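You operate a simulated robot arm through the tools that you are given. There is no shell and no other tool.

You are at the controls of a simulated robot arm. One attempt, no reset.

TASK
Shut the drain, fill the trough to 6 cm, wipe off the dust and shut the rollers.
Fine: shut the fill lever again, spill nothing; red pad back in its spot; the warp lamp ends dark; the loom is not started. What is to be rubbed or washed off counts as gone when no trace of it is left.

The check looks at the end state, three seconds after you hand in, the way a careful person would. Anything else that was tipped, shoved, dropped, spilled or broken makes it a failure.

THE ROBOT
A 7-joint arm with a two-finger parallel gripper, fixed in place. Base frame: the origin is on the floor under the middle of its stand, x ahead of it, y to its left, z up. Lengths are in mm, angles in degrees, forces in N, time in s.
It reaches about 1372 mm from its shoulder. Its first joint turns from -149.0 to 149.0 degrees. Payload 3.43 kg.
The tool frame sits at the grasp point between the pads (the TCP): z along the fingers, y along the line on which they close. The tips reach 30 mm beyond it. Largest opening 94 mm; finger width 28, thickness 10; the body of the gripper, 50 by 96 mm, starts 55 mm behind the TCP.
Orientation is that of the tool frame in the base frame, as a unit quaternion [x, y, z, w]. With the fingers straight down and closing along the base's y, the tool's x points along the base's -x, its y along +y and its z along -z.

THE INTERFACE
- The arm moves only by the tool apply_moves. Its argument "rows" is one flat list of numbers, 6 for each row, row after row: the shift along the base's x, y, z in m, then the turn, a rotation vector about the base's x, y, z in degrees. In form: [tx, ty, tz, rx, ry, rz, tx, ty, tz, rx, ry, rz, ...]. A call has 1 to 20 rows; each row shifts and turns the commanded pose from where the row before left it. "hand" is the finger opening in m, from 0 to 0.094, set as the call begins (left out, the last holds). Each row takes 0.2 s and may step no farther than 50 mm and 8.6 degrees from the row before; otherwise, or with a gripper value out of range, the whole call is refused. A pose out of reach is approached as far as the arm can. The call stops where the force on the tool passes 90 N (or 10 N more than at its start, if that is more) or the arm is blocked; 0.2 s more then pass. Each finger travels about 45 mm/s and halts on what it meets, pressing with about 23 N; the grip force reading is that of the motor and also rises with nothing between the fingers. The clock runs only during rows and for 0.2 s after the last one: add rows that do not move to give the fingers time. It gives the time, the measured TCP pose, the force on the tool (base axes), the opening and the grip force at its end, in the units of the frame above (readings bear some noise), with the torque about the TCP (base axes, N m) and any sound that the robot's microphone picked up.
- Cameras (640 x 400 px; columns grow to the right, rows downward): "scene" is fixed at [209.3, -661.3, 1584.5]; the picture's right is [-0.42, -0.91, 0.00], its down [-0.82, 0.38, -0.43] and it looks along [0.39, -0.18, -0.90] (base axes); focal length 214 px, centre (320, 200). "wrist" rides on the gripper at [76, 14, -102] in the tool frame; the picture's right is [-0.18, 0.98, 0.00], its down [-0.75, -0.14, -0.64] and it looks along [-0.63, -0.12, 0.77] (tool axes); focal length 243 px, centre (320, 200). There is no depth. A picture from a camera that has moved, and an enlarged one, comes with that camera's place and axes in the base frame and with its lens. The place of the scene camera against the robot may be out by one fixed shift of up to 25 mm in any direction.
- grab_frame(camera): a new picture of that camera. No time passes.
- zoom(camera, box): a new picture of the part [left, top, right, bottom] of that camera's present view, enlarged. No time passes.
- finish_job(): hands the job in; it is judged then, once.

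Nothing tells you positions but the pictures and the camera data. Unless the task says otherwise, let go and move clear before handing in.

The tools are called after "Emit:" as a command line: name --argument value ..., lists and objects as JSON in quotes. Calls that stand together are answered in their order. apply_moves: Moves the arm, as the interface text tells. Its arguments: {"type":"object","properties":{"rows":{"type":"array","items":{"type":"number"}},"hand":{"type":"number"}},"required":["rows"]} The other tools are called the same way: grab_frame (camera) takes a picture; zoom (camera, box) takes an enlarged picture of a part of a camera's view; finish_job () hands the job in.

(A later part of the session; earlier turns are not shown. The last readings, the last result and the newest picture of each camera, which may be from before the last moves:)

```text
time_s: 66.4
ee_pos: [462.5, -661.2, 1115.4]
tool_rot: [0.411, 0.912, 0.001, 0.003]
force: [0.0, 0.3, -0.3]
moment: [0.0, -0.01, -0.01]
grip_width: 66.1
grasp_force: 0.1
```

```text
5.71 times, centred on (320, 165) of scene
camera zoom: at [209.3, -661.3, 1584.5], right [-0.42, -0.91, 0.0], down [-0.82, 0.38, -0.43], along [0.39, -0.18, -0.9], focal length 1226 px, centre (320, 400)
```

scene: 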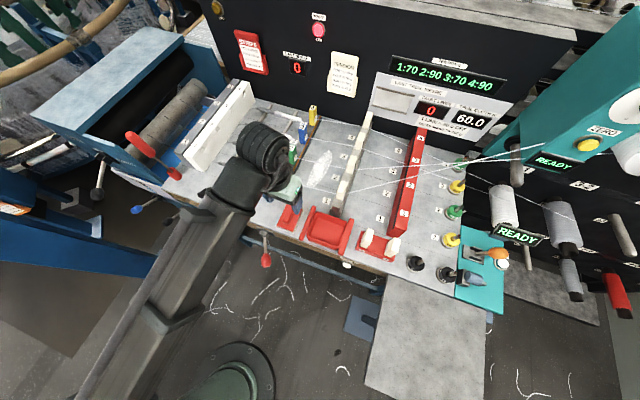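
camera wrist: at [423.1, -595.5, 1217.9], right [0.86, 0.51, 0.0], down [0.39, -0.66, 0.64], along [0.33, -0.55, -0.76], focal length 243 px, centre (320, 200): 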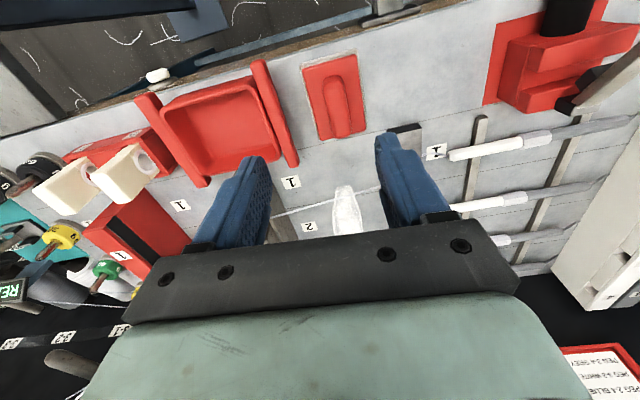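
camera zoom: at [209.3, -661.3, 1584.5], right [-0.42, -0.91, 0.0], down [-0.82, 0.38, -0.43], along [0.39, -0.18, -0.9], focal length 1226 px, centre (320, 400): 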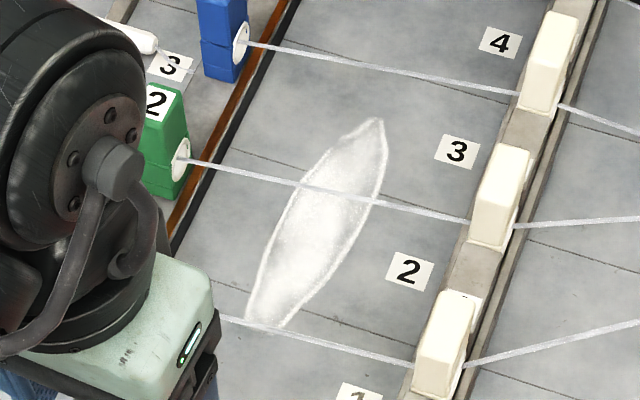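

The dust lies under threads 1 and 2. I'll move forward a little at height and correct the yaw, so the camera sees the whole patch and the threads.

Emit:
apply_moves --rows '[0.0225, -0.0265, 0, 0, 0, 1.75, 0.0225, -0.0265, 0, 0, 0, 1.75, 0.0225, -0.0265, 0, 0, 0, 0]' --hand 0.08

Emit:
grab_frame --camera "wrist"

Emit:
zoom --camera "wrist" --box '[220, 80, 420, 240]'

```text
time_s: 67.2
ee_pos: [528.6, -740.2, 1117.4]
tool_rot: [0.381, 0.924, 0.001, 0.003]
force: [0.1, 0.0, 0.4]
moment: [-0.01, 0.0, -0.04]
grip_width: 80.0
grasp_force: 0.1
```

```text
taken
camera wrist: at [484.8, -678.1, 1220.0], right [0.82, 0.57, 0.0], down [0.43, -0.63, 0.64], along [0.37, -0.53, -0.76], focal length 243 px, centre (320, 200)
```

wrist: 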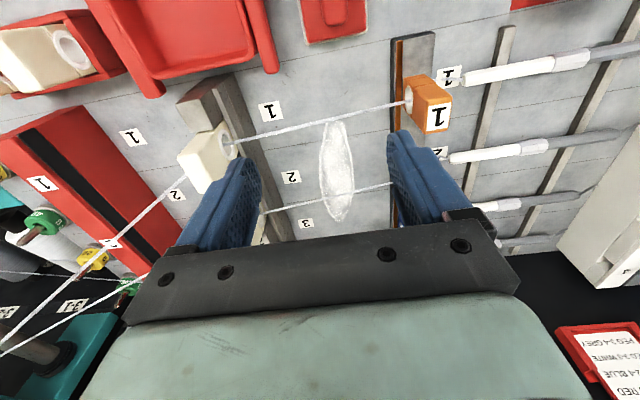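

```text
2.50 times, centred on (320, 160) of wrist
camera zoom: at [484.8, -678.1, 1220.0], right [0.82, 0.57, 0.0], down [0.43, -0.63, 0.64], along [0.37, -0.53, -0.76], focal length 606 px, centre (320, 300)
```

zoom: 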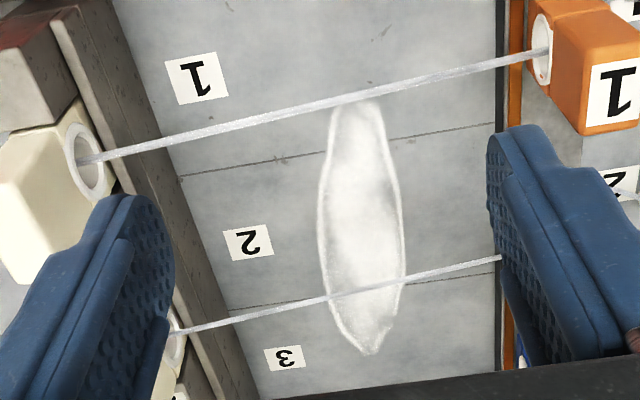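

Wrist stereo puts the bench top at z≈917, threads about 60 mm above it at t≈920, 1019 and 1118, and the dust spanning t≈947–1128. The pad is centred near (490,-667). I'll go above the pad for a closer look.

Emit:
apply_moves --rows '[-0.013, 0.0244, -0.012, 0, 0, 0, -0.013, 0.0244, -0.025, 0, 0, 0, -0.0126, 0.0244, -0.03, 0, 0, 0]' --hand 0.06

Emit:
grab_frame --camera "wrist"

Emit:
zoom --camera "wrist" --box '[240, 60, 400, 200]'

```text
time_s: 68.0
ee_pos: [490.3, -667.0, 1049.8]
tool_rot: [0.381, 0.925, 0.0, 0.002]
force: [-0.2, 0.0, -0.7]
moment: [0.04, 0.01, 0.03]
grip_width: 60.0
grasp_force: 0.0
```

```text
taken
camera wrist: at [446.8, -603.7, 1151.0], right [0.82, 0.57, 0.0], down [0.43, -0.63, 0.64], along [0.37, -0.53, -0.76], focal length 243 px, centre (320, 200)
```

wrist: 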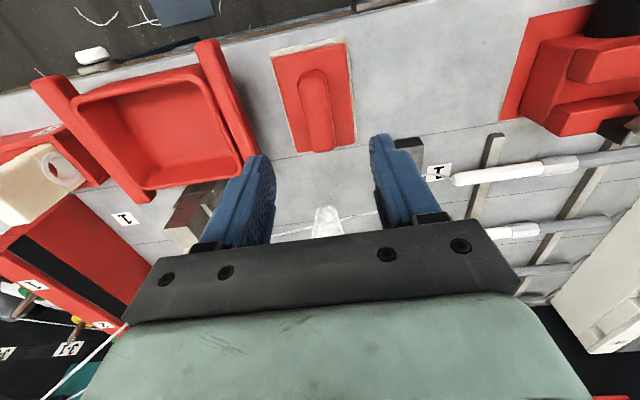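

```text
2.86 times, centred on (320, 130) of wrist
camera zoom: at [446.8, -603.7, 1151.0], right [0.82, 0.57, 0.0], down [0.43, -0.63, 0.64], along [0.37, -0.53, -0.76], focal length 693 px, centre (320, 400)
```

zoom: 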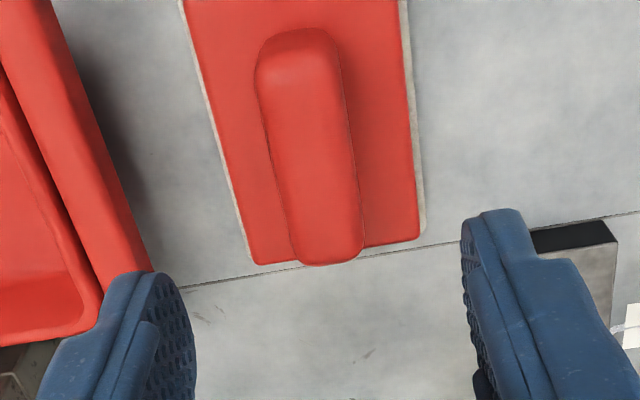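

The pad's handle is about 24 mm wide, runs into the bench, with its top near z≈957; I'm directly above it. Descending with the fingers straddling the handle.

Emit:
apply_moves --rows '[0.0002, 0.0, -0.03, 0, 0, 0, 0, 0, -0.03, 0, 0, 0, 0, 0, -0.018, 0, 0, 0]'

Emit:
grab_frame --camera "wrist"

Emit:
zoom --camera "wrist" --box '[200, 80, 440, 240]'

```text
time_s: 68.8
ee_pos: [491.3, -666.3, 970.2]
tool_rot: [0.381, 0.925, 0.001, 0.002]
force: [0.1, 0.2, 0.2]
moment: [0.01, 0.02, 0.03]
grip_width: 60.0
grasp_force: 0.1
```

```text
taken
camera wrist: at [448.4, -603.5, 1072.3], right [0.82, 0.57, 0.0], down [0.43, -0.63, 0.64], along [0.37, -0.53, -0.76], focal length 243 px, centre (320, 200)
```

wrist: 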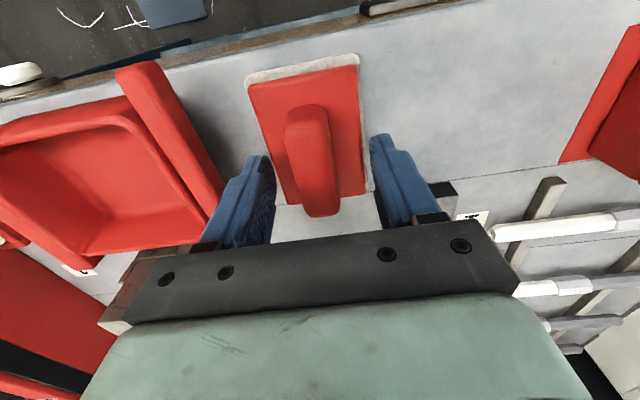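

```text
2.50 times, centred on (320, 160) of wrist
camera zoom: at [448.4, -603.5, 1072.3], right [0.82, 0.57, 0.0], down [0.43, -0.63, 0.64], along [0.37, -0.53, -0.76], focal length 606 px, centre (320, 300)
```

zoom: 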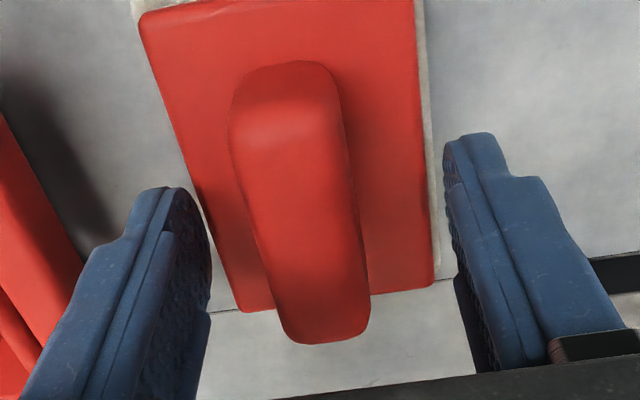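

Slight offset: the handle is about 4 mm to the right. I'll correct, lower a touch more and close.

Emit:
apply_moves --rows '[-0.0027, -0.0027, -0.004, 0, 0, 0]'

Emit:
apply_moves --rows '[0, 0, 0, 0, 0, 0, 0, 0, 0, 0, 0, 0, 0, 0, 0, 0, 0, 0, 0, 0, 0, 0, 0, 0]' --hand 0.01

Emit:
grab_frame --camera "wrist"

```text
time_s: 69.2
ee_pos: [490.0, -668.2, 969.5]
tool_rot: [0.381, 0.925, -0.001, 0.006]
force: [8.3, 6.8, 44.9]
moment: [-0.44, 0.79, -0.03]
grip_width: 57.5
grasp_force: 0.0
```

```text
time_s: 70.2
ee_pos: [488.5, -668.2, 969.8]
tool_rot: [0.381, 0.925, -0.001, 0.004]
force: [15.7, -0.2, 73.3]
moment: [-1.17, 1.34, 0.35]
grip_width: 57.0
grasp_force: 23.0
```

```text
taken
camera wrist: at [444.9, -605.5, 1070.8], right [0.82, 0.57, 0.0], down [0.43, -0.63, 0.65], along [0.37, -0.53, -0.76], focal length 243 px, centre (320, 200)
```

wrist: 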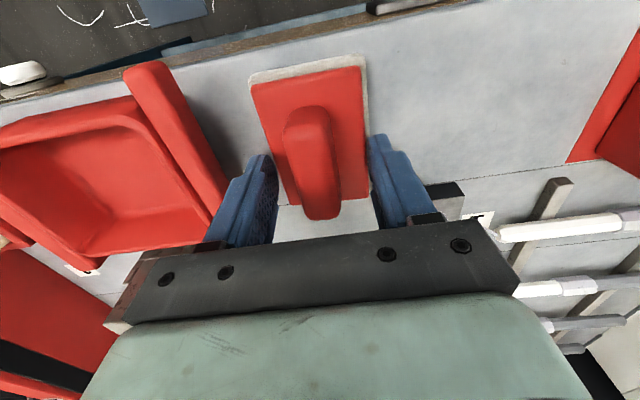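

The fingertips have landed on the edges of the pad's plate instead of the handle. I'll open slightly, rise, then narrow the opening before descending again.

Emit:
apply_moves --rows '[0, 0, 0.001, 0, 0, 0, 0, 0, 0.004, 0, 0, 0, 0, 0, 0.012, 0, 0, 0]' --hand 0.066

Emit:
grab_frame --camera "wrist"

Emit:
zoom --camera "scene" --box '[250, 180, 350, 260]'

```text
time_s: 71.0
ee_pos: [487.5, -669.5, 983.1]
tool_rot: [0.382, 0.924, 0.002, 0.001]
force: [0.3, 0.4, -0.1]
moment: [0.01, 0.0, 0.0]
grip_width: 65.8
grasp_force: 0.0
```

```text
taken
camera wrist: at [444.3, -607.4, 1084.5], right [0.82, 0.57, 0.0], down [0.43, -0.63, 0.64], along [0.37, -0.53, -0.77], focal length 243 px, centre (320, 200)
```

wrist: 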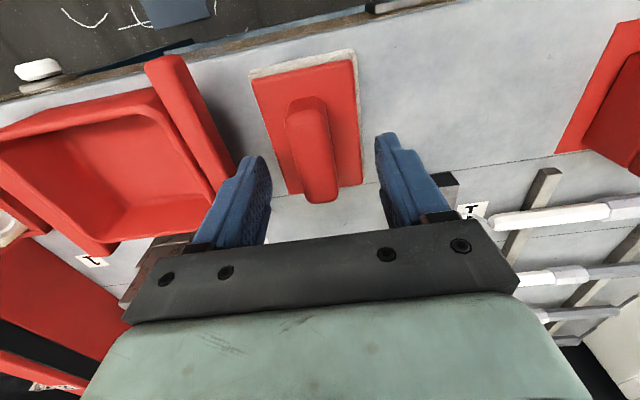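

```text
5.00 times, centred on (300, 220) of scene
camera zoom: at [209.3, -661.3, 1584.5], right [-0.42, -0.91, 0.0], down [-0.82, 0.38, -0.43], along [0.39, -0.18, -0.9], focal length 1072 px, centre (420, 100)
```

zoom: 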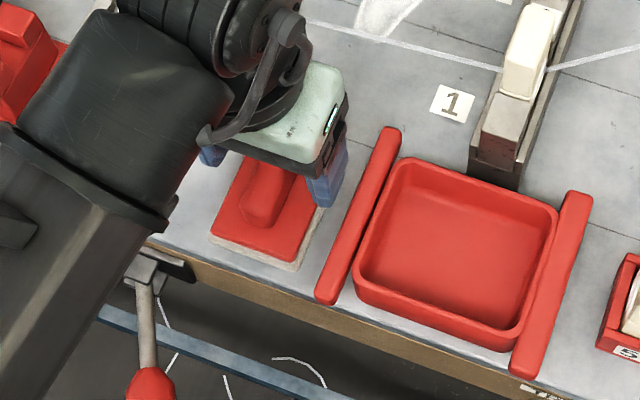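

The plate top is evidently near z≈939 and the handle top near 968. I'll zoom from here to re-measure the pad before regrasping.

Emit:
zoom --camera "wrist" --box '[232, 40, 408, 215]'

Emit:
zoom --camera "wrist" --box '[240, 40, 368, 120]'

```text
2.29 times, centred on (320, 128) of wrist
camera zoom: at [444.3, -607.4, 1084.5], right [0.82, 0.57, 0.0], down [0.43, -0.63, 0.64], along [0.37, -0.53, -0.77], focal length 555 px, centre (320, 366)
```

zoom: 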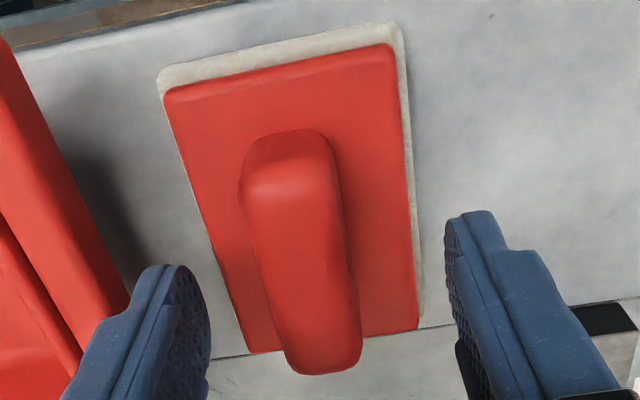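

```text
5.00 times, centred on (304, 80) of wrist
camera zoom: at [444.3, -607.4, 1084.5], right [0.82, 0.57, 0.0], down [0.43, -0.63, 0.64], along [0.37, -0.53, -0.77], focal length 1213 px, centre (400, 800)
```

zoom: 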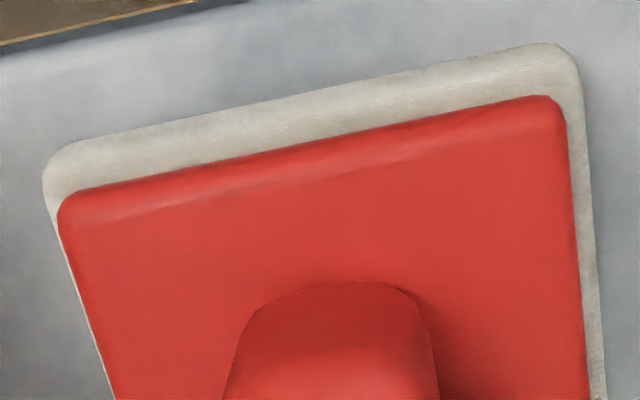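

The pad was nudged about 6 mm to the right; I've noted its original centre (s≈125, t≈813) for putting it back. Now recentring on the handle with a narrower opening, staying above the plate.

Emit:
apply_moves --rows '[-0.0056, 0.0016, 0, 0, 0, 0, 0, 0, 0, 0, 0, 0, 0, 0, -0.005, 0, 0, 0, 0, 0, -0.005, 0, 0, 0]' --hand 0.044

Emit:
zoom --camera "wrist" --box '[232, 40, 408, 215]'

```text
time_s: 72.0
ee_pos: [483.1, -669.2, 973.8]
tool_rot: [0.382, 0.924, 0.001, 0.002]
force: [0.8, 1.2, 0.0]
moment: [0.01, 0.0, -0.04]
grip_width: 44.2
grasp_force: 0.1
```

```text
2.29 times, centred on (320, 128) of wrist
camera zoom: at [438.8, -606.5, 1074.8], right [0.82, 0.57, 0.0], down [0.43, -0.63, 0.64], along [0.37, -0.53, -0.76], focal length 555 px, centre (320, 366)
```

zoom: 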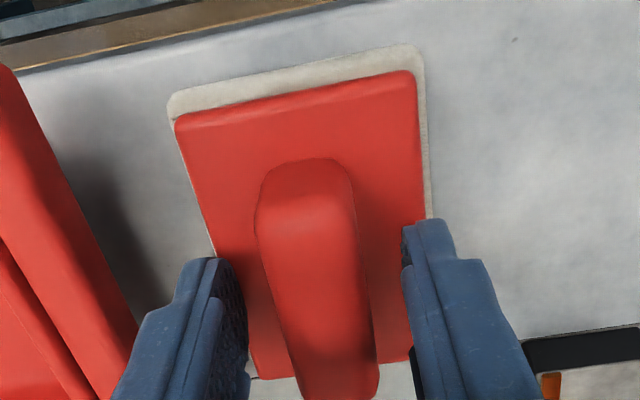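

Fingers are now inside the plate edges, straddling the handle. Closing.

Emit:
apply_moves --rows '[0, 0, 0, 0, 0, 0, 0, 0, 0, 0, 0, 0, 0, 0, 0, 0, 0, 0, 0, 0, 0, 0, 0, 0]' --hand 0.01

Emit:
zoom --camera "wrist" --box '[232, 40, 408, 215]'

```text
time_s: 73.0
ee_pos: [481.8, -668.5, 973.8]
tool_rot: [0.381, 0.925, 0.001, 0.002]
force: [0.3, -0.6, 0.0]
moment: [-0.02, 0.03, 0.01]
grip_width: 25.8
grasp_force: 22.8
```

```text
2.29 times, centred on (320, 128) of wrist
camera zoom: at [438.8, -606.4, 1074.8], right [0.82, 0.57, 0.0], down [0.43, -0.63, 0.64], along [0.37, -0.53, -0.76], focal length 555 px, centre (320, 366)
```

zoom: 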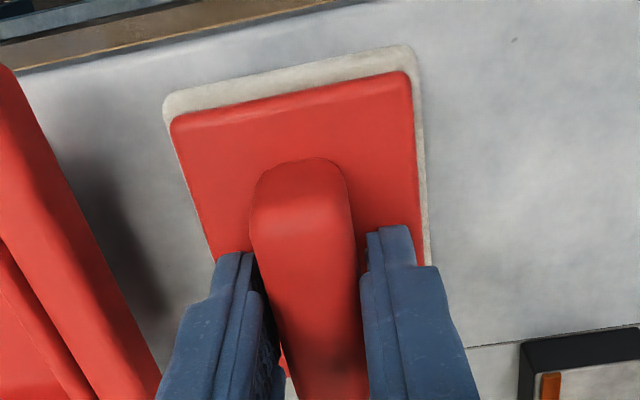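

Handle gripped (25.8 mm). Lifting a little to check it comes up with the pad.

Emit:
apply_moves --rows '[0, 0, 0.01, 0, 0, 0, 0, 0, 0.02, 0, 0, 0, 0, 0, 0.03, 0, 0, 0]'

Emit:
grab_frame --camera "wrist"

Emit:
zoom --camera "scene" --box '[250, 160, 350, 260]'

```text
time_s: 73.8
ee_pos: [481.2, -668.4, 1035.1]
tool_rot: [0.382, 0.924, 0.001, 0.003]
force: [0.2, 0.6, 0.5]
moment: [0.01, 0.0, 0.03]
grip_width: 10.0
grasp_force: 0.1
```

```text
taken
camera wrist: at [438.1, -606.3, 1136.4], right [0.82, 0.57, 0.0], down [0.43, -0.63, 0.64], along [0.37, -0.53, -0.76], focal length 243 px, centre (320, 200)
```

wrist: 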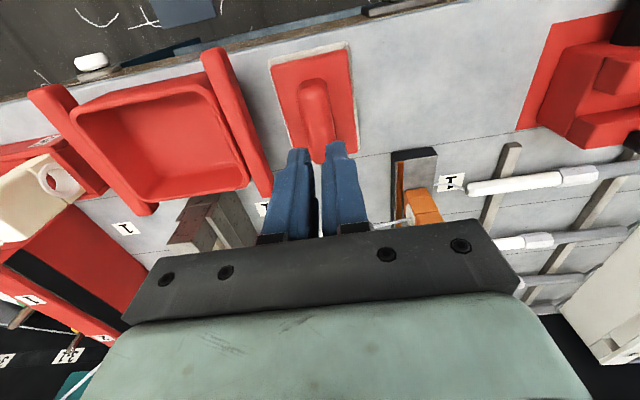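

```text
4.00 times, centred on (300, 210) of scene
camera zoom: at [209.3, -661.3, 1584.5], right [-0.42, -0.91, 0.0], down [-0.82, 0.38, -0.43], along [0.39, -0.18, -0.9], focal length 858 px, centre (400, 160)
```

zoom: 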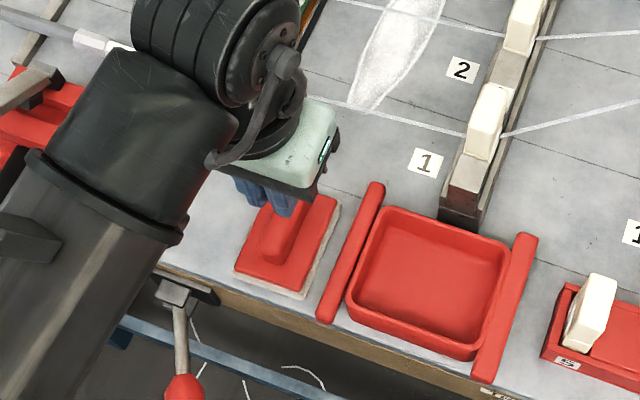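

The handle is tapered and slipped out. The plate's straight sides (about 56 mm apart) should hold better. I'll re-measure the pad and grip the plate instead.

Emit:
zoom --camera "wrist" --box '[250, 30, 378, 170]'

Emit:
zoom --camera "scene" --box '[270, 195, 318, 240]'

```text
2.86 times, centred on (314, 100) of wrist
camera zoom: at [438.1, -606.3, 1136.4], right [0.82, 0.57, 0.0], down [0.43, -0.63, 0.64], along [0.37, -0.53, -0.76], focal length 693 px, centre (337, 486)
```

zoom: 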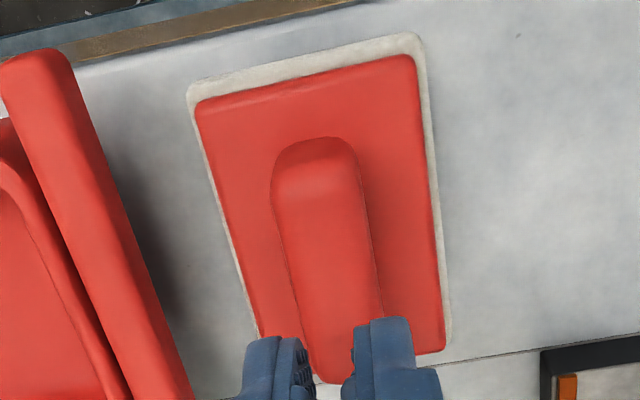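

```text
8.89 times, centred on (294, 218) of scene
camera zoom: at [209.3, -661.3, 1584.5], right [-0.42, -0.91, 0.0], down [-0.82, 0.38, -0.43], along [0.39, -0.18, -0.9], focal length 1906 px, centre (551, 44)
```

zoom: 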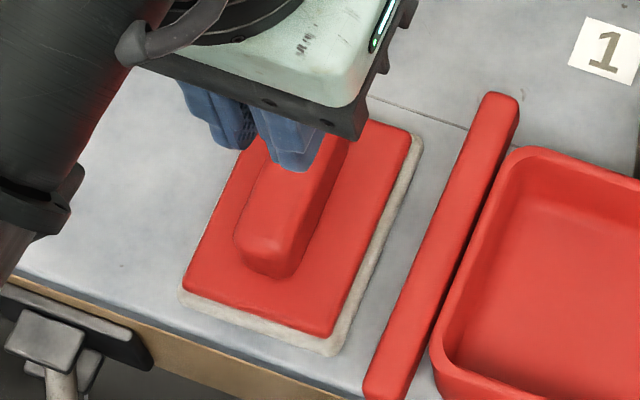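

Plate centred near s=132.7, t=811.5. Opening to 72 mm and descending outside the plate, stopping just above felt level.

Emit:
apply_moves --rows '[-0.001, 0.0008, 0, 0, 0, 0, 0, 0, 0, 0, 0, 0, 0, 0, 0, 0, 0, 0, 0, 0, 0, 0, 0, 0, 0, 0, -0.03, 0, 0, 0, 0, 0, -0.025, 0, 0, 0]' --hand 0.072

Emit:
zoom --camera "wrist" --box '[220, 40, 420, 200]'

```text
time_s: 75.2
ee_pos: [481.8, -668.2, 980.2]
tool_rot: [0.38, 0.925, 0.001, 0.002]
force: [0.1, 0.1, 0.0]
moment: [-0.03, -0.01, -0.01]
grip_width: 71.9
grasp_force: 0.0
```

```text
2.50 times, centred on (320, 120) of wrist
camera zoom: at [438.8, -605.0, 1081.5], right [0.82, 0.57, 0.0], down [0.43, -0.63, 0.64], along [0.37, -0.53, -0.76], focal length 606 px, centre (320, 400)
```

zoom: 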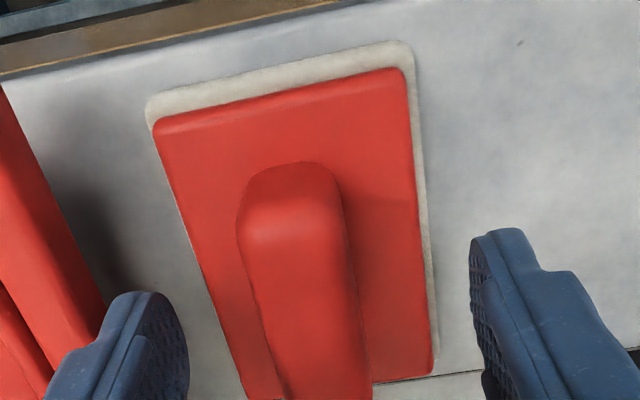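

Well centred on the plate. Lowering further.

Emit:
apply_moves --rows '[0, 0, -0.012, 0, 0, 0, 0, 0, -0.01, 0, 0, 0]'

Emit:
apply_moves --rows '[0, 0, 0, 0, 0, 0, 0, 0, 0, 0, 0, 0, 0, 0, 0, 0, 0, 0]' --hand 0.04

Emit:
zoom --camera "wrist" --box '[220, 40, 420, 200]'

```text
time_s: 75.8
ee_pos: [481.7, -667.7, 956.8]
tool_rot: [0.381, 0.925, 0.001, 0.002]
force: [-0.1, 0.8, -0.3]
moment: [0.01, -0.02, 0.02]
grip_width: 71.6
grasp_force: 0.1
```

```text
time_s: 76.6
ee_pos: [480.9, -668.3, 957.3]
tool_rot: [0.38, 0.925, 0.001, 0.002]
force: [-0.1, 0.8, -1.5]
moment: [-0.01, 0.03, 0.01]
grip_width: 63.4
grasp_force: 23.0
```

```text
2.50 times, centred on (320, 120) of wrist
camera zoom: at [438.3, -605.1, 1058.7], right [0.82, 0.57, 0.0], down [0.43, -0.63, 0.64], along [0.37, -0.53, -0.76], focal length 606 px, centre (320, 400)
```

zoom: 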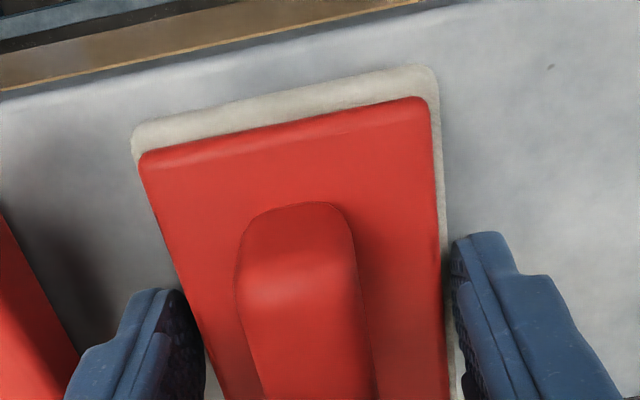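

Blocked at 63 mm, which is the felt base's width. I'll test-lift slowly.

Emit:
apply_moves --rows '[0, 0, 0.002, 0, 0, 0, 0, 0, 0.003, 0, 0, 0, 0, 0, 0.004, 0, 0, 0, 0, 0, 0.006, 0, 0, 0]'

Emit:
zoom --camera "wrist" --box '[220, 40, 420, 200]'

Emit:
zoom --camera "scene" --box '[270, 195, 318, 240]'

```text
time_s: 77.6
ee_pos: [482.1, -668.6, 972.1]
tool_rot: [0.381, 0.925, 0.001, 0.003]
force: [-0.2, 0.3, -1.2]
moment: [-0.03, 0.03, 0.0]
grip_width: 63.3
grasp_force: 23.2
```

```text
2.50 times, centred on (320, 120) of wrist
camera zoom: at [438.6, -605.6, 1073.0], right [0.82, 0.57, 0.0], down [0.43, -0.63, 0.64], along [0.37, -0.53, -0.76], focal length 606 px, centre (320, 400)
```

zoom: 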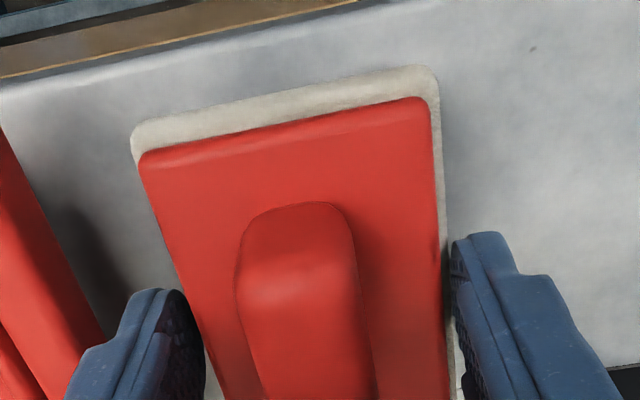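

```text
8.89 times, centred on (294, 218) of scene
camera zoom: at [209.3, -661.3, 1584.5], right [-0.42, -0.91, 0.0], down [-0.82, 0.38, -0.43], along [0.39, -0.18, -0.9], focal length 1906 px, centre (551, 44)
```

zoom: 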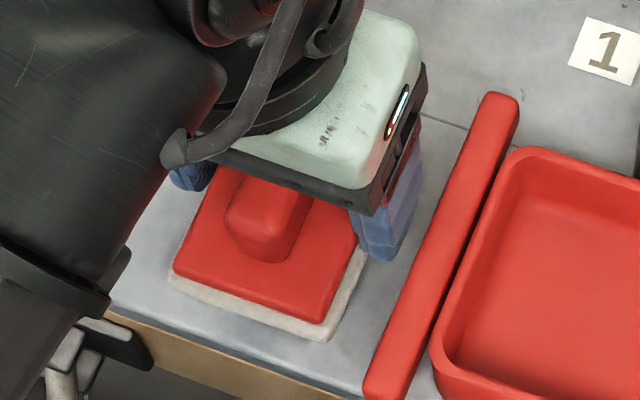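

The pad lifts securely with the felt base gripped. I'll raise it above thread height, and carry it over the lane between threads 1 and 2 while turning it 90° so it fits between the threads with more room.

Emit:
apply_moves --rows '[0, 0, 0.02, 0, 0, 0, 0, 0, 0.025, 0, 0, 0, 0, 0, 0.025, 0, 0, 0, 0, 0, 0.025, 0, 0, 0]'

Emit:
apply_moves --rows '[0.00884, -0.01116, 0, 0, 0, 8.16, 0.00884, -0.01116, 0, 0, 0, 8.16, 0.00884, -0.01116, 0, 0, 0, 8.16, 0.00884, -0.01116, 0, 0, 0, 8.16, 0.00884, -0.01116, 0, 0, 0, 8.16, 0.00884, -0.01116, 0, 0, 0, 8.16, 0.00884, -0.01116, 0, 0, 0, 8.16, 0.00884, -0.01116, 0, 0, 0, 8.16, 0.00884, -0.01116, 0, 0, 0, 8.16, 0.00884, -0.01116, 0, 0, 0, 8.16, 0.00884, -0.01116, 0, 0, 0, 8.16]'

Emit:
grab_frame --camera "wrist"

Emit:
grab_frame --camera "scene"

```text
time_s: 78.6
ee_pos: [481.6, -668.8, 1065.9]
tool_rot: [0.381, 0.925, 0.001, 0.002]
force: [-0.1, -0.7, -0.3]
moment: [0.01, 0.0, 0.02]
grip_width: 63.3
grasp_force: 23.3
```

```text
time_s: 81.0
ee_pos: [577.7, -790.3, 1067.5]
tool_rot: [-0.384, 0.923, 0.002, 0.001]
force: [-1.0, 0.3, -0.5]
moment: [-0.01, 0.0, -0.02]
grip_width: 63.0
grasp_force: 23.1
```

```text
taken
camera wrist: at [514.7, -836.1, 1169.0], right [-0.57, 0.82, 0.0], down [0.63, 0.43, 0.64], along [0.53, 0.37, -0.76], focal length 243 px, centre (320, 200)
```

wrist: 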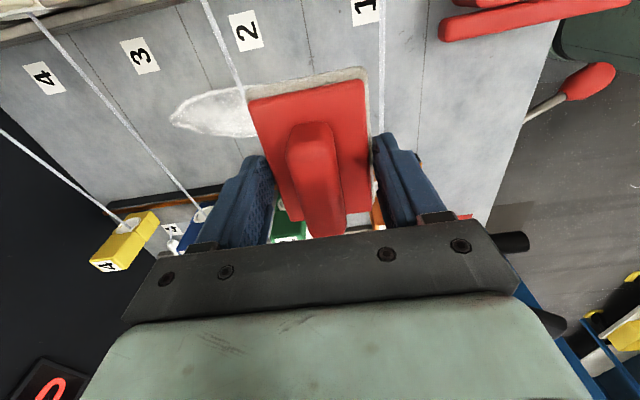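

```text
taken
```

scene: 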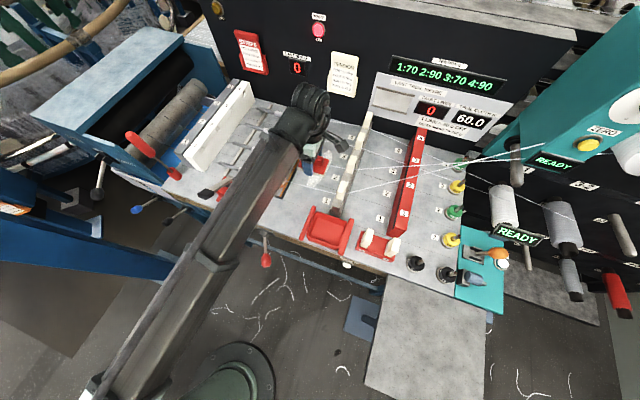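

The pad now sits over the lane, with thread 1 to its right and thread 2 to its left in this view. Zooming to check clearances.

Emit:
zoom --camera "wrist" --box '[160, 0, 440, 200]'

```text
2.00 times, centred on (300, 100) of wrist
camera zoom: at [514.7, -836.1, 1169.0], right [-0.57, 0.82, 0.0], down [0.63, 0.43, 0.64], along [0.53, 0.37, -0.76], focal length 485 px, centre (360, 400)
```

zoom: 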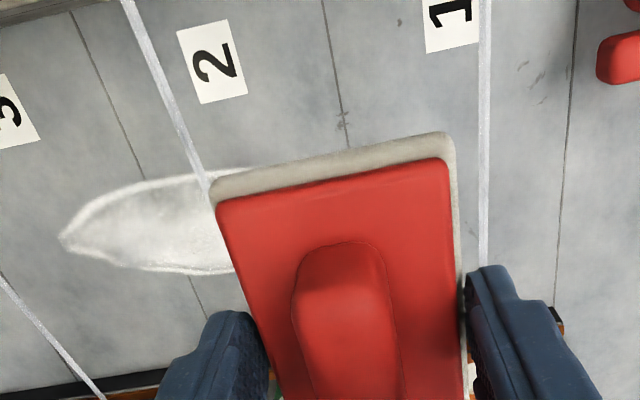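

Thread positions confirmed at t≈919.4 and 1019.8, leaving about 8 mm clearance each side. I'll centre and lower the pad between the threads.

Emit:
apply_moves --rows '[0.0016, -0.0016, 0, 0, 0, 0, 0, 0, -0.02, 0, 0, 0, 0, 0, -0.02, 0, 0, 0]'

Emit:
zoom --camera "wrist" --box '[160, 0, 440, 200]'

Emit:
zoom --camera "scene" --box '[270, 130, 350, 200]'

```text
time_s: 81.8
ee_pos: [578.4, -791.7, 1028.1]
tool_rot: [-0.382, 0.924, 0.003, 0.001]
force: [-0.1, 0.2, -0.8]
moment: [0.0, -0.02, 0.02]
grip_width: 63.5
grasp_force: 23.3
```

```text
2.00 times, centred on (300, 100) of wrist
camera zoom: at [514.7, -837.3, 1128.8], right [-0.56, 0.83, 0.0], down [0.63, 0.43, 0.64], along [0.53, 0.37, -0.76], focal length 485 px, centre (360, 400)
```

zoom: 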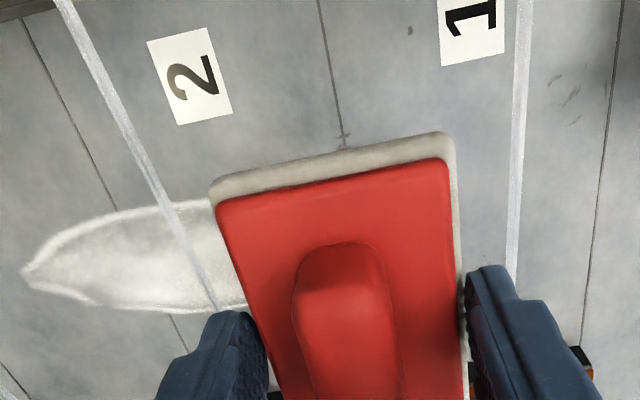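

```text
5.71 times, centred on (310, 165) of scene
camera zoom: at [209.3, -661.3, 1584.5], right [-0.42, -0.91, 0.0], down [-0.82, 0.38, -0.43], along [0.39, -0.18, -0.9], focal length 1226 px, centre (377, 400)
```

zoom: 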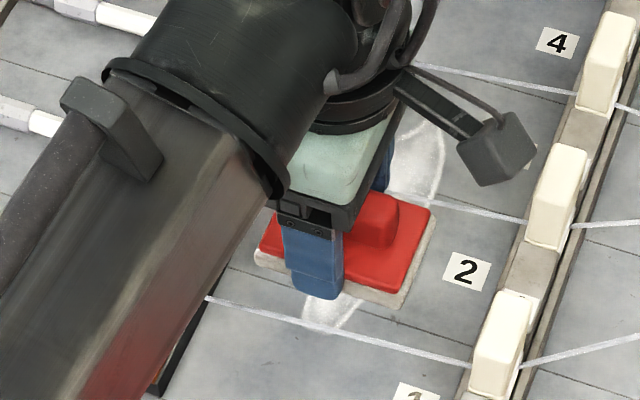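

Clear on both sides. Continuing down toward the bench.

Emit:
apply_moves --rows '[0, 0, -0.02, 0, 0, 0, 0, 0, -0.02, 0, 0, 0, 0, 0, -0.02, 0, 0, 0]'

Emit:
grab_frame --camera "wrist"

Emit:
grab_frame --camera "scene"

```text
time_s: 82.6
ee_pos: [579.3, -793.3, 966.8]
tool_rot: [-0.382, 0.924, 0.001, 0.001]
force: [0.3, 0.5, -0.4]
moment: [-0.01, -0.03, -0.01]
grip_width: 63.4
grasp_force: 23.2
```

```text
taken
camera wrist: at [515.9, -839.1, 1068.1], right [-0.56, 0.83, 0.0], down [0.63, 0.43, 0.64], along [0.53, 0.37, -0.76], focal length 243 px, centre (320, 200)
```

wrist: 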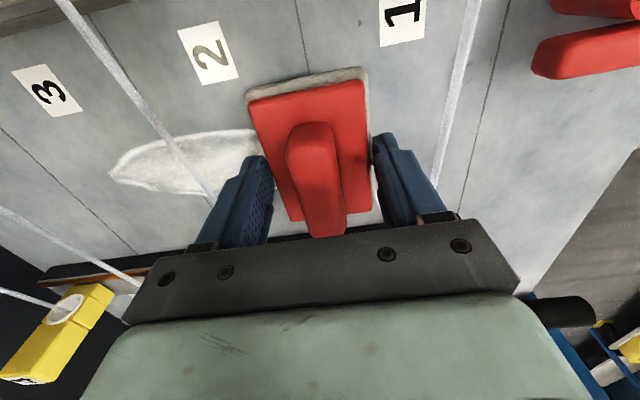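

```text
taken
```

scene: 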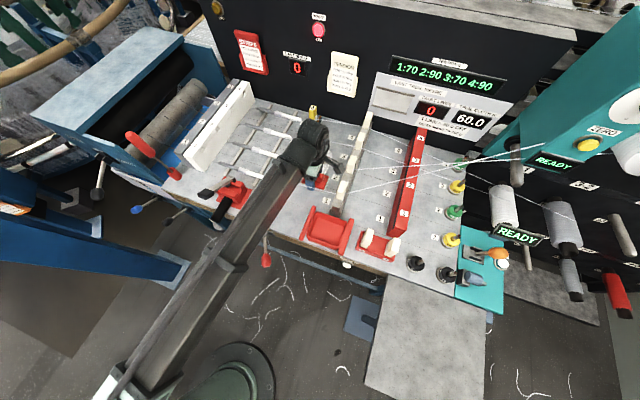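

Both threads are clear. I'll lower onto the bench gently and feel for contact.

Emit:
apply_moves --rows '[0, 0, -0.006, 0, 0, 0, 0, 0, -0.003, 0, 0, 0]'

Emit:
apply_moves --rows '[0, 0, -0.002, 0, 0, 0]'

```text
time_s: 83.2
ee_pos: [581.4, -793.5, 957.3]
tool_rot: [-0.382, 0.924, 0.002, 0.002]
force: [0.3, -0.4, -0.9]
moment: [0.01, -0.01, -0.01]
grip_width: 63.1
grasp_force: 22.8
```

```text
time_s: 83.6
ee_pos: [581.1, -793.7, 956.1]
tool_rot: [-0.382, 0.924, 0.002, 0.002]
force: [-2.5, -1.7, 8.9]
moment: [0.22, -0.04, 0.06]
grip_width: 63.1
grasp_force: 22.6
```

Light contact at z≈956. I'll lift 2 mm and rotate the pad back to its lengthwise orientation under the threads.

Emit:
apply_moves --rows '[-0.001, 0.001, 0.003, 0, 0, 0, 0, 0, 0, 0, 0, -8.18, 0, 0, 0, 0, 0, -8.18, 0, 0, 0, 0, 0, -8.18, 0, 0, 0, 0, 0, -8.18, 0, 0, 0, 0, 0, -8.18, 0, 0, 0, 0, 0, -8.18, 0, 0, 0, 0, 0, -8.18, 0, 0, 0, 0, 0, -8.18, 0, 0, 0, 0, 0, -8.18, 0, 0, 0, 0, 0, -8.18, 0, 0, 0, 0, 0, -8.18]'

Emit:
grab_frame --camera "wrist"

Emit:
zoom --camera "scene" --box '[270, 130, 350, 200]'

```text
time_s: 86.2
ee_pos: [579.0, -791.8, 958.7]
tool_rot: [0.385, 0.923, 0.0, 0.002]
force: [0.1, 0.2, -0.3]
moment: [0.0, -0.02, 0.0]
grip_width: 63.4
grasp_force: 23.0
```

```text
taken
camera wrist: at [535.9, -729.0, 1060.4], right [0.83, 0.56, 0.0], down [0.43, -0.63, 0.64], along [0.36, -0.53, -0.76], focal length 243 px, centre (320, 200)
```

wrist: 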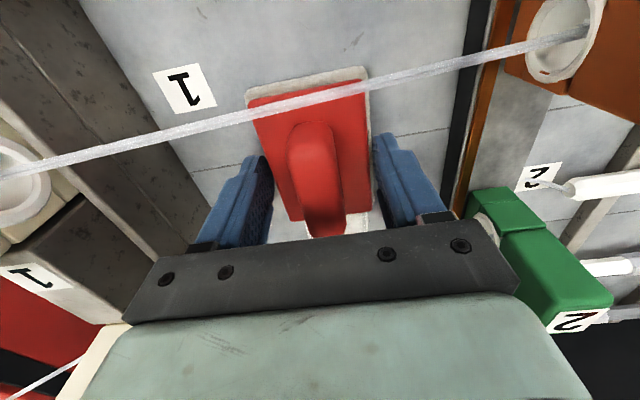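

```text
5.71 times, centred on (310, 165) of scene
camera zoom: at [209.3, -661.3, 1584.5], right [-0.42, -0.91, 0.0], down [-0.82, 0.38, -0.43], along [0.39, -0.18, -0.9], focal length 1226 px, centre (377, 400)
```

zoom: 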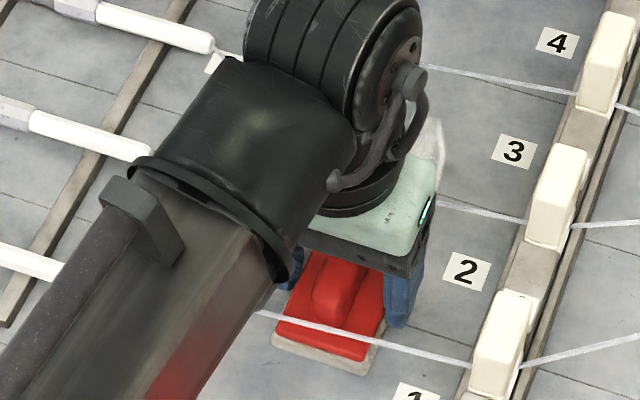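

Pad is lengthwise under thread 1, level and aligned. Now I'll press lightly and scrub this lane side to side.

Emit:
apply_moves --rows '[0, 0, -0.0035, 0, 0, 0, -0.0085, 0.0085, 0, 0, 0, 0, 0.0113, 0.0113, 0, 0, 0, 0, -0.012, -0.012, 0, 0, 0, 0, -0.012, -0.012, 0, 0, 0, 0, 0.012, 0.012, 0, 0, 0, 0, 0.012, 0.012, 0, 0, 0, 0, 0.0099, -0.0099, 0, 0, 0, 0, -0.012, -0.012, 0, 0, 0, 0, -0.012, -0.012, 0, 0, 0, 0, 0.012, 0.012, 0, 0, 0, 0, 0.012, 0.012, 0, 0, 0, 0, 0.0099, -0.0099, 0, 0, 0, 0, -0.012, -0.012, 0, 0, 0, 0, -0.012, -0.012, 0, 0, 0, 0, 0.012, 0.012, 0, 0, 0, 0, 0.012, 0.012, 0, 0, 0, 0, -0.0113, -0.0113, 0, 0, 0, 0]'

Emit:
grab_frame --camera "wrist"

Emit:
zoom --camera "scene" --box '[270, 130, 350, 200]'

```text
time_s: 90.0
ee_pos: [589.2, -802.1, 956.2]
tool_rot: [0.383, 0.924, 0.0, 0.002]
force: [0.4, 0.8, 2.3]
moment: [-0.12, -0.02, 0.03]
grip_width: 63.2
grasp_force: 22.9
```

```text
taken
camera wrist: at [546.9, -739.6, 1057.9], right [0.83, 0.56, 0.0], down [0.43, -0.63, 0.64], along [0.37, -0.53, -0.76], focal length 243 px, centre (320, 200)
```

wrist: 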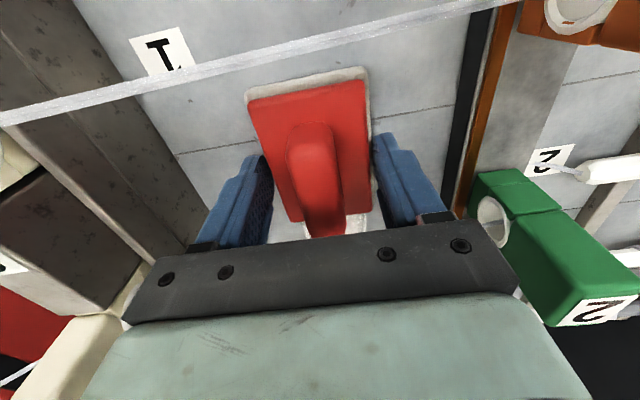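

```text
5.71 times, centred on (310, 165) of scene
camera zoom: at [209.3, -661.3, 1584.5], right [-0.42, -0.91, 0.0], down [-0.82, 0.38, -0.43], along [0.39, -0.18, -0.9], focal length 1226 px, centre (377, 400)
```

zoom: 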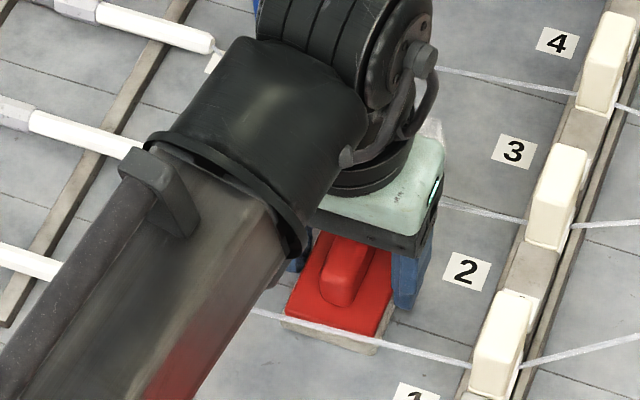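

Lane A has been scrubbed. I'll recentre, rotate the pad 90° again, lift it over thread 2 and move to the next lane.

Emit:
apply_moves --rows '[-0.005, 0.005, 0.003, 0, 0, 0, -0.005, 0.005, 0, 0, 0, 0, 0, 0, 0, 0, 0, 8.17, 0, 0, 0, 0, 0, 8.17, 0, 0, 0, 0, 0, 8.17, 0, 0, 0, 0, 0, 8.17, 0, 0, 0, 0, 0, 8.17, 0, 0, 0, 0, 0, 8.17, 0, 0, 0, 0, 0, 8.17, 0, 0, 0, 0, 0, 8.17, 0, 0, 0, 0, 0, 8.17, 0, 0, 0, 0, 0, 8.17, 0, 0, 0, 0, 0, 8.17]'

Emit:
zoom --camera "wrist" --box '[0, 0, 640, 250]'

```text
time_s: 92.8
ee_pos: [581.0, -792.9, 957.8]
tool_rot: [-0.382, 0.924, 0.002, 0.001]
force: [0.4, 0.8, -1.4]
moment: [0.04, 0.01, -0.01]
grip_width: 63.3
grasp_force: 22.7
```

```text
1.00 times, centred on (320, 125) of wrist (not enlarged: the box is as wide or as high as the picture)
camera zoom: at [518.0, -838.9, 1059.8], right [-0.56, 0.83, 0.0], down [0.63, 0.43, 0.64], along [0.53, 0.37, -0.76], focal length 243 px, centre (320, 275)
```

zoom: 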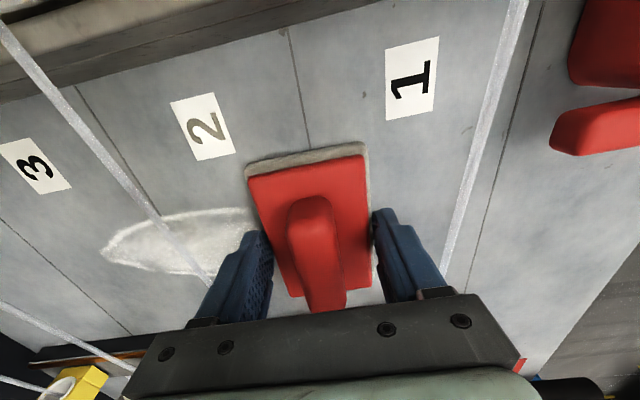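

Wiping works: only the part beyond thread 2 remains. Lifting and moving over to the next lane.

Emit:
apply_moves --rows '[-0.001, 0.001, 0.02, 0, 0, 0, 0, 0, 0.03, 0, 0, 0, 0, 0, 0.03, 0, 0, 0, 0, 0, 0.025, 0, 0, 0]'

Emit:
apply_moves --rows '[0.018, -0.018, 0, 0, 0, 0, 0.018, -0.018, 0, 0, 0, 0, 0.018, -0.018, 0, 0, 0, 0, 0.017, -0.017, 0, 0, 0, 0]'

Emit:
zoom --camera "wrist" --box '[160, 0, 440, 200]'

Emit:
zoom --camera "scene" --box '[270, 120, 350, 200]'

```text
time_s: 93.8
ee_pos: [580.3, -790.6, 1061.9]
tool_rot: [-0.381, 0.924, 0.002, 0.001]
force: [0.0, -0.6, -0.5]
moment: [-0.04, 0.0, 0.01]
grip_width: 63.4
grasp_force: 23.5
```

```text
time_s: 94.8
ee_pos: [650.2, -863.2, 1061.2]
tool_rot: [-0.381, 0.925, 0.002, 0.001]
force: [0.4, 0.0, -0.8]
moment: [-0.04, -0.03, 0.01]
grip_width: 63.1
grasp_force: 22.9
```

```text
2.00 times, centred on (300, 100) of wrist
camera zoom: at [587.0, -908.5, 1162.6], right [-0.56, 0.83, 0.0], down [0.63, 0.43, 0.64], along [0.53, 0.36, -0.76], focal length 485 px, centre (360, 400)
```

zoom: 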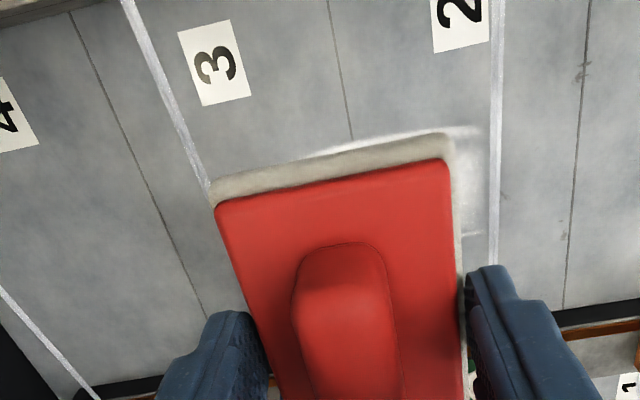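

```text
5.00 times, centred on (310, 160) of scene
camera zoom: at [209.3, -661.3, 1584.5], right [-0.42, -0.91, 0.0], down [-0.82, 0.38, -0.43], along [0.39, -0.18, -0.9], focal length 1072 px, centre (370, 400)
```

zoom: 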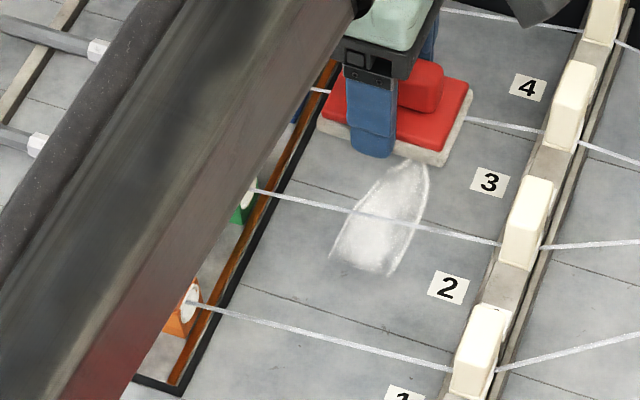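

Lane A is clean and only the back part remains. The pad is centred between threads 2 and 3; lowering.

Emit:
apply_moves --rows '[0, 0, -0.02, 0, 0, 0, 0, 0, -0.025, 0, 0, 0, 0, 0, -0.025, 0, 0, 0, 0, 0, -0.02, 0, 0, 0, 0, 0, -0.01, 0, 0, 0]'

Emit:
grab_frame --camera "wrist"

```text
time_s: 96.0
ee_pos: [650.1, -864.3, 961.7]
tool_rot: [-0.382, 0.924, 0.002, 0.001]
force: [0.9, 0.2, -1.0]
moment: [-0.03, 0.0, 0.01]
grip_width: 63.2
grasp_force: 22.9
```

```text
taken
camera wrist: at [586.3, -909.3, 1063.4], right [-0.56, 0.83, 0.0], down [0.63, 0.43, 0.64], along [0.53, 0.36, -0.76], focal length 243 px, centre (320, 200)
```

wrist: 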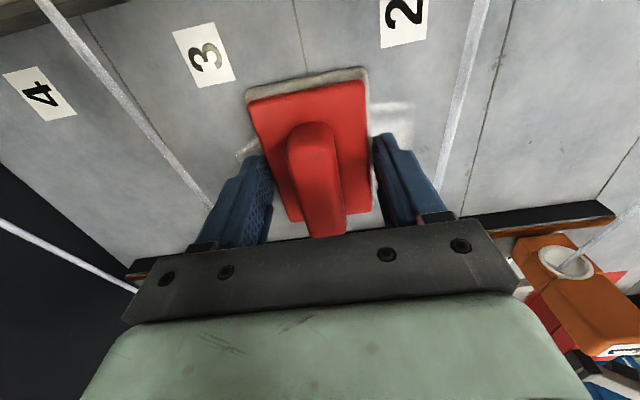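

Both threads clear. Rotating the pad back to lengthwise just above the bench.

Emit:
apply_moves --rows '[0, 0, -0.0025, 0, 0, 0, 0, 0, 0, 0, 0, -8.18, 0, 0, 0, 0, 0, -8.18, 0, 0, 0, 0, 0, -8.18, 0, 0, 0, 0, 0, -8.18, 0, 0, 0, 0, 0, -8.18, 0, 0, 0, 0, 0, -8.18, 0, 0, 0, 0, 0, -8.18, 0, 0, 0, 0, 0, -8.18, 0, 0, 0, 0, 0, -8.18, 0, 0, 0, 0, 0, -8.18, 0, 0, 0, 0, 0, -8.18]'

Emit:
grab_frame --camera "wrist"

```text
time_s: 98.6
ee_pos: [649.6, -863.4, 961.2]
tool_rot: [0.385, 0.923, 0.001, 0.003]
force: [0.7, -0.5, -0.6]
moment: [0.02, 0.0, -0.02]
grip_width: 63.4
grasp_force: 22.8
```

```text
taken
camera wrist: at [607.4, -800.5, 1062.8], right [0.83, 0.56, 0.0], down [0.43, -0.63, 0.64], along [0.36, -0.53, -0.76], focal length 243 px, centre (320, 200)
```

wrist: 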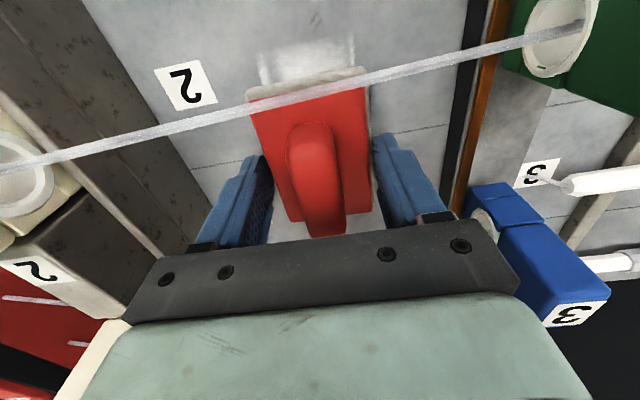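

Some dust remains just in front of the pad (from t≈1013), so the effective wiping area is smaller than the pad. I'll scrub this lane working forward, keeping the fingers clear of thread 2.

Emit:
apply_moves --rows '[0, 0, -0.0055, 0, 0, 0, 0.0134, 0.0134, 0, 0, 0, 0, -0.0134, -0.0134, 0, 0, 0, 0, -0.0134, -0.0134, 0, 0, 0, 0, 0.0134, 0.0134, 0, 0, 0, 0, 0.0134, 0.0134, 0, 0, 0, 0, -0.0099, 0.0099, 0, 0, 0, 0, -0.0134, -0.0134, 0, 0, 0, 0, -0.0134, -0.0134, 0, 0, 0, 0, 0.0134, 0.0134, 0, 0, 0, 0, 0.0134, 0.0134, 0, 0, 0, 0, -0.0102, 0.0102, 0, 0, 0, 0, -0.0134, -0.0134, 0, 0, 0, 0, -0.0134, -0.0134, 0, 0, 0, 0, 0.0134, 0.0134, 0, 0, 0, 0, 0.0134, 0.0134, 0, 0, 0, 0, -0.0134, -0.0134, 0, 0, 0, 0]'

Emit:
grab_frame --camera "wrist"

Emit:
zoom --camera "scene" --box '[270, 120, 350, 200]'

```text
time_s: 102.2
ee_pos: [633.0, -840.0, 956.1]
tool_rot: [0.384, 0.923, 0.001, 0.002]
force: [0.5, 2.1, 0.7]
moment: [-0.02, -0.1, -0.01]
grip_width: 63.3
grasp_force: 23.0
```

```text
taken
camera wrist: at [589.1, -778.6, 1057.0], right [0.83, 0.56, 0.0], down [0.43, -0.63, 0.64], along [0.36, -0.53, -0.76], focal length 243 px, centre (320, 200)
```

wrist: 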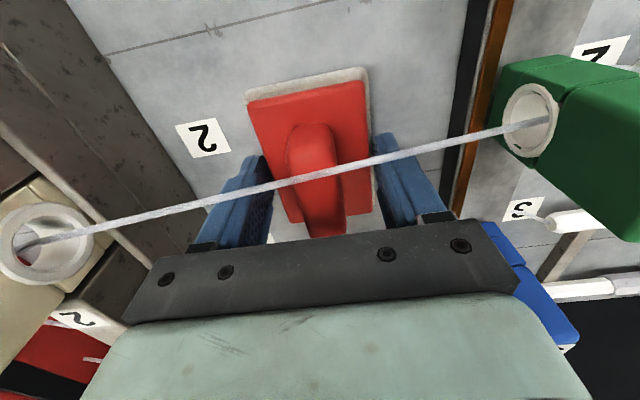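

```text
5.00 times, centred on (310, 160) of scene
camera zoom: at [209.3, -661.3, 1584.5], right [-0.42, -0.91, 0.0], down [-0.82, 0.38, -0.43], along [0.39, -0.18, -0.9], focal length 1072 px, centre (370, 400)
```

zoom: 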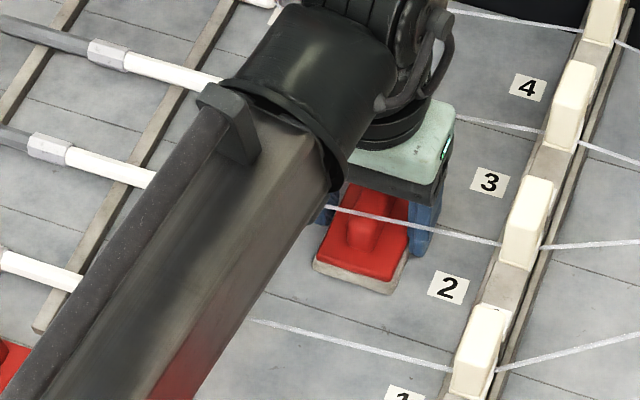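

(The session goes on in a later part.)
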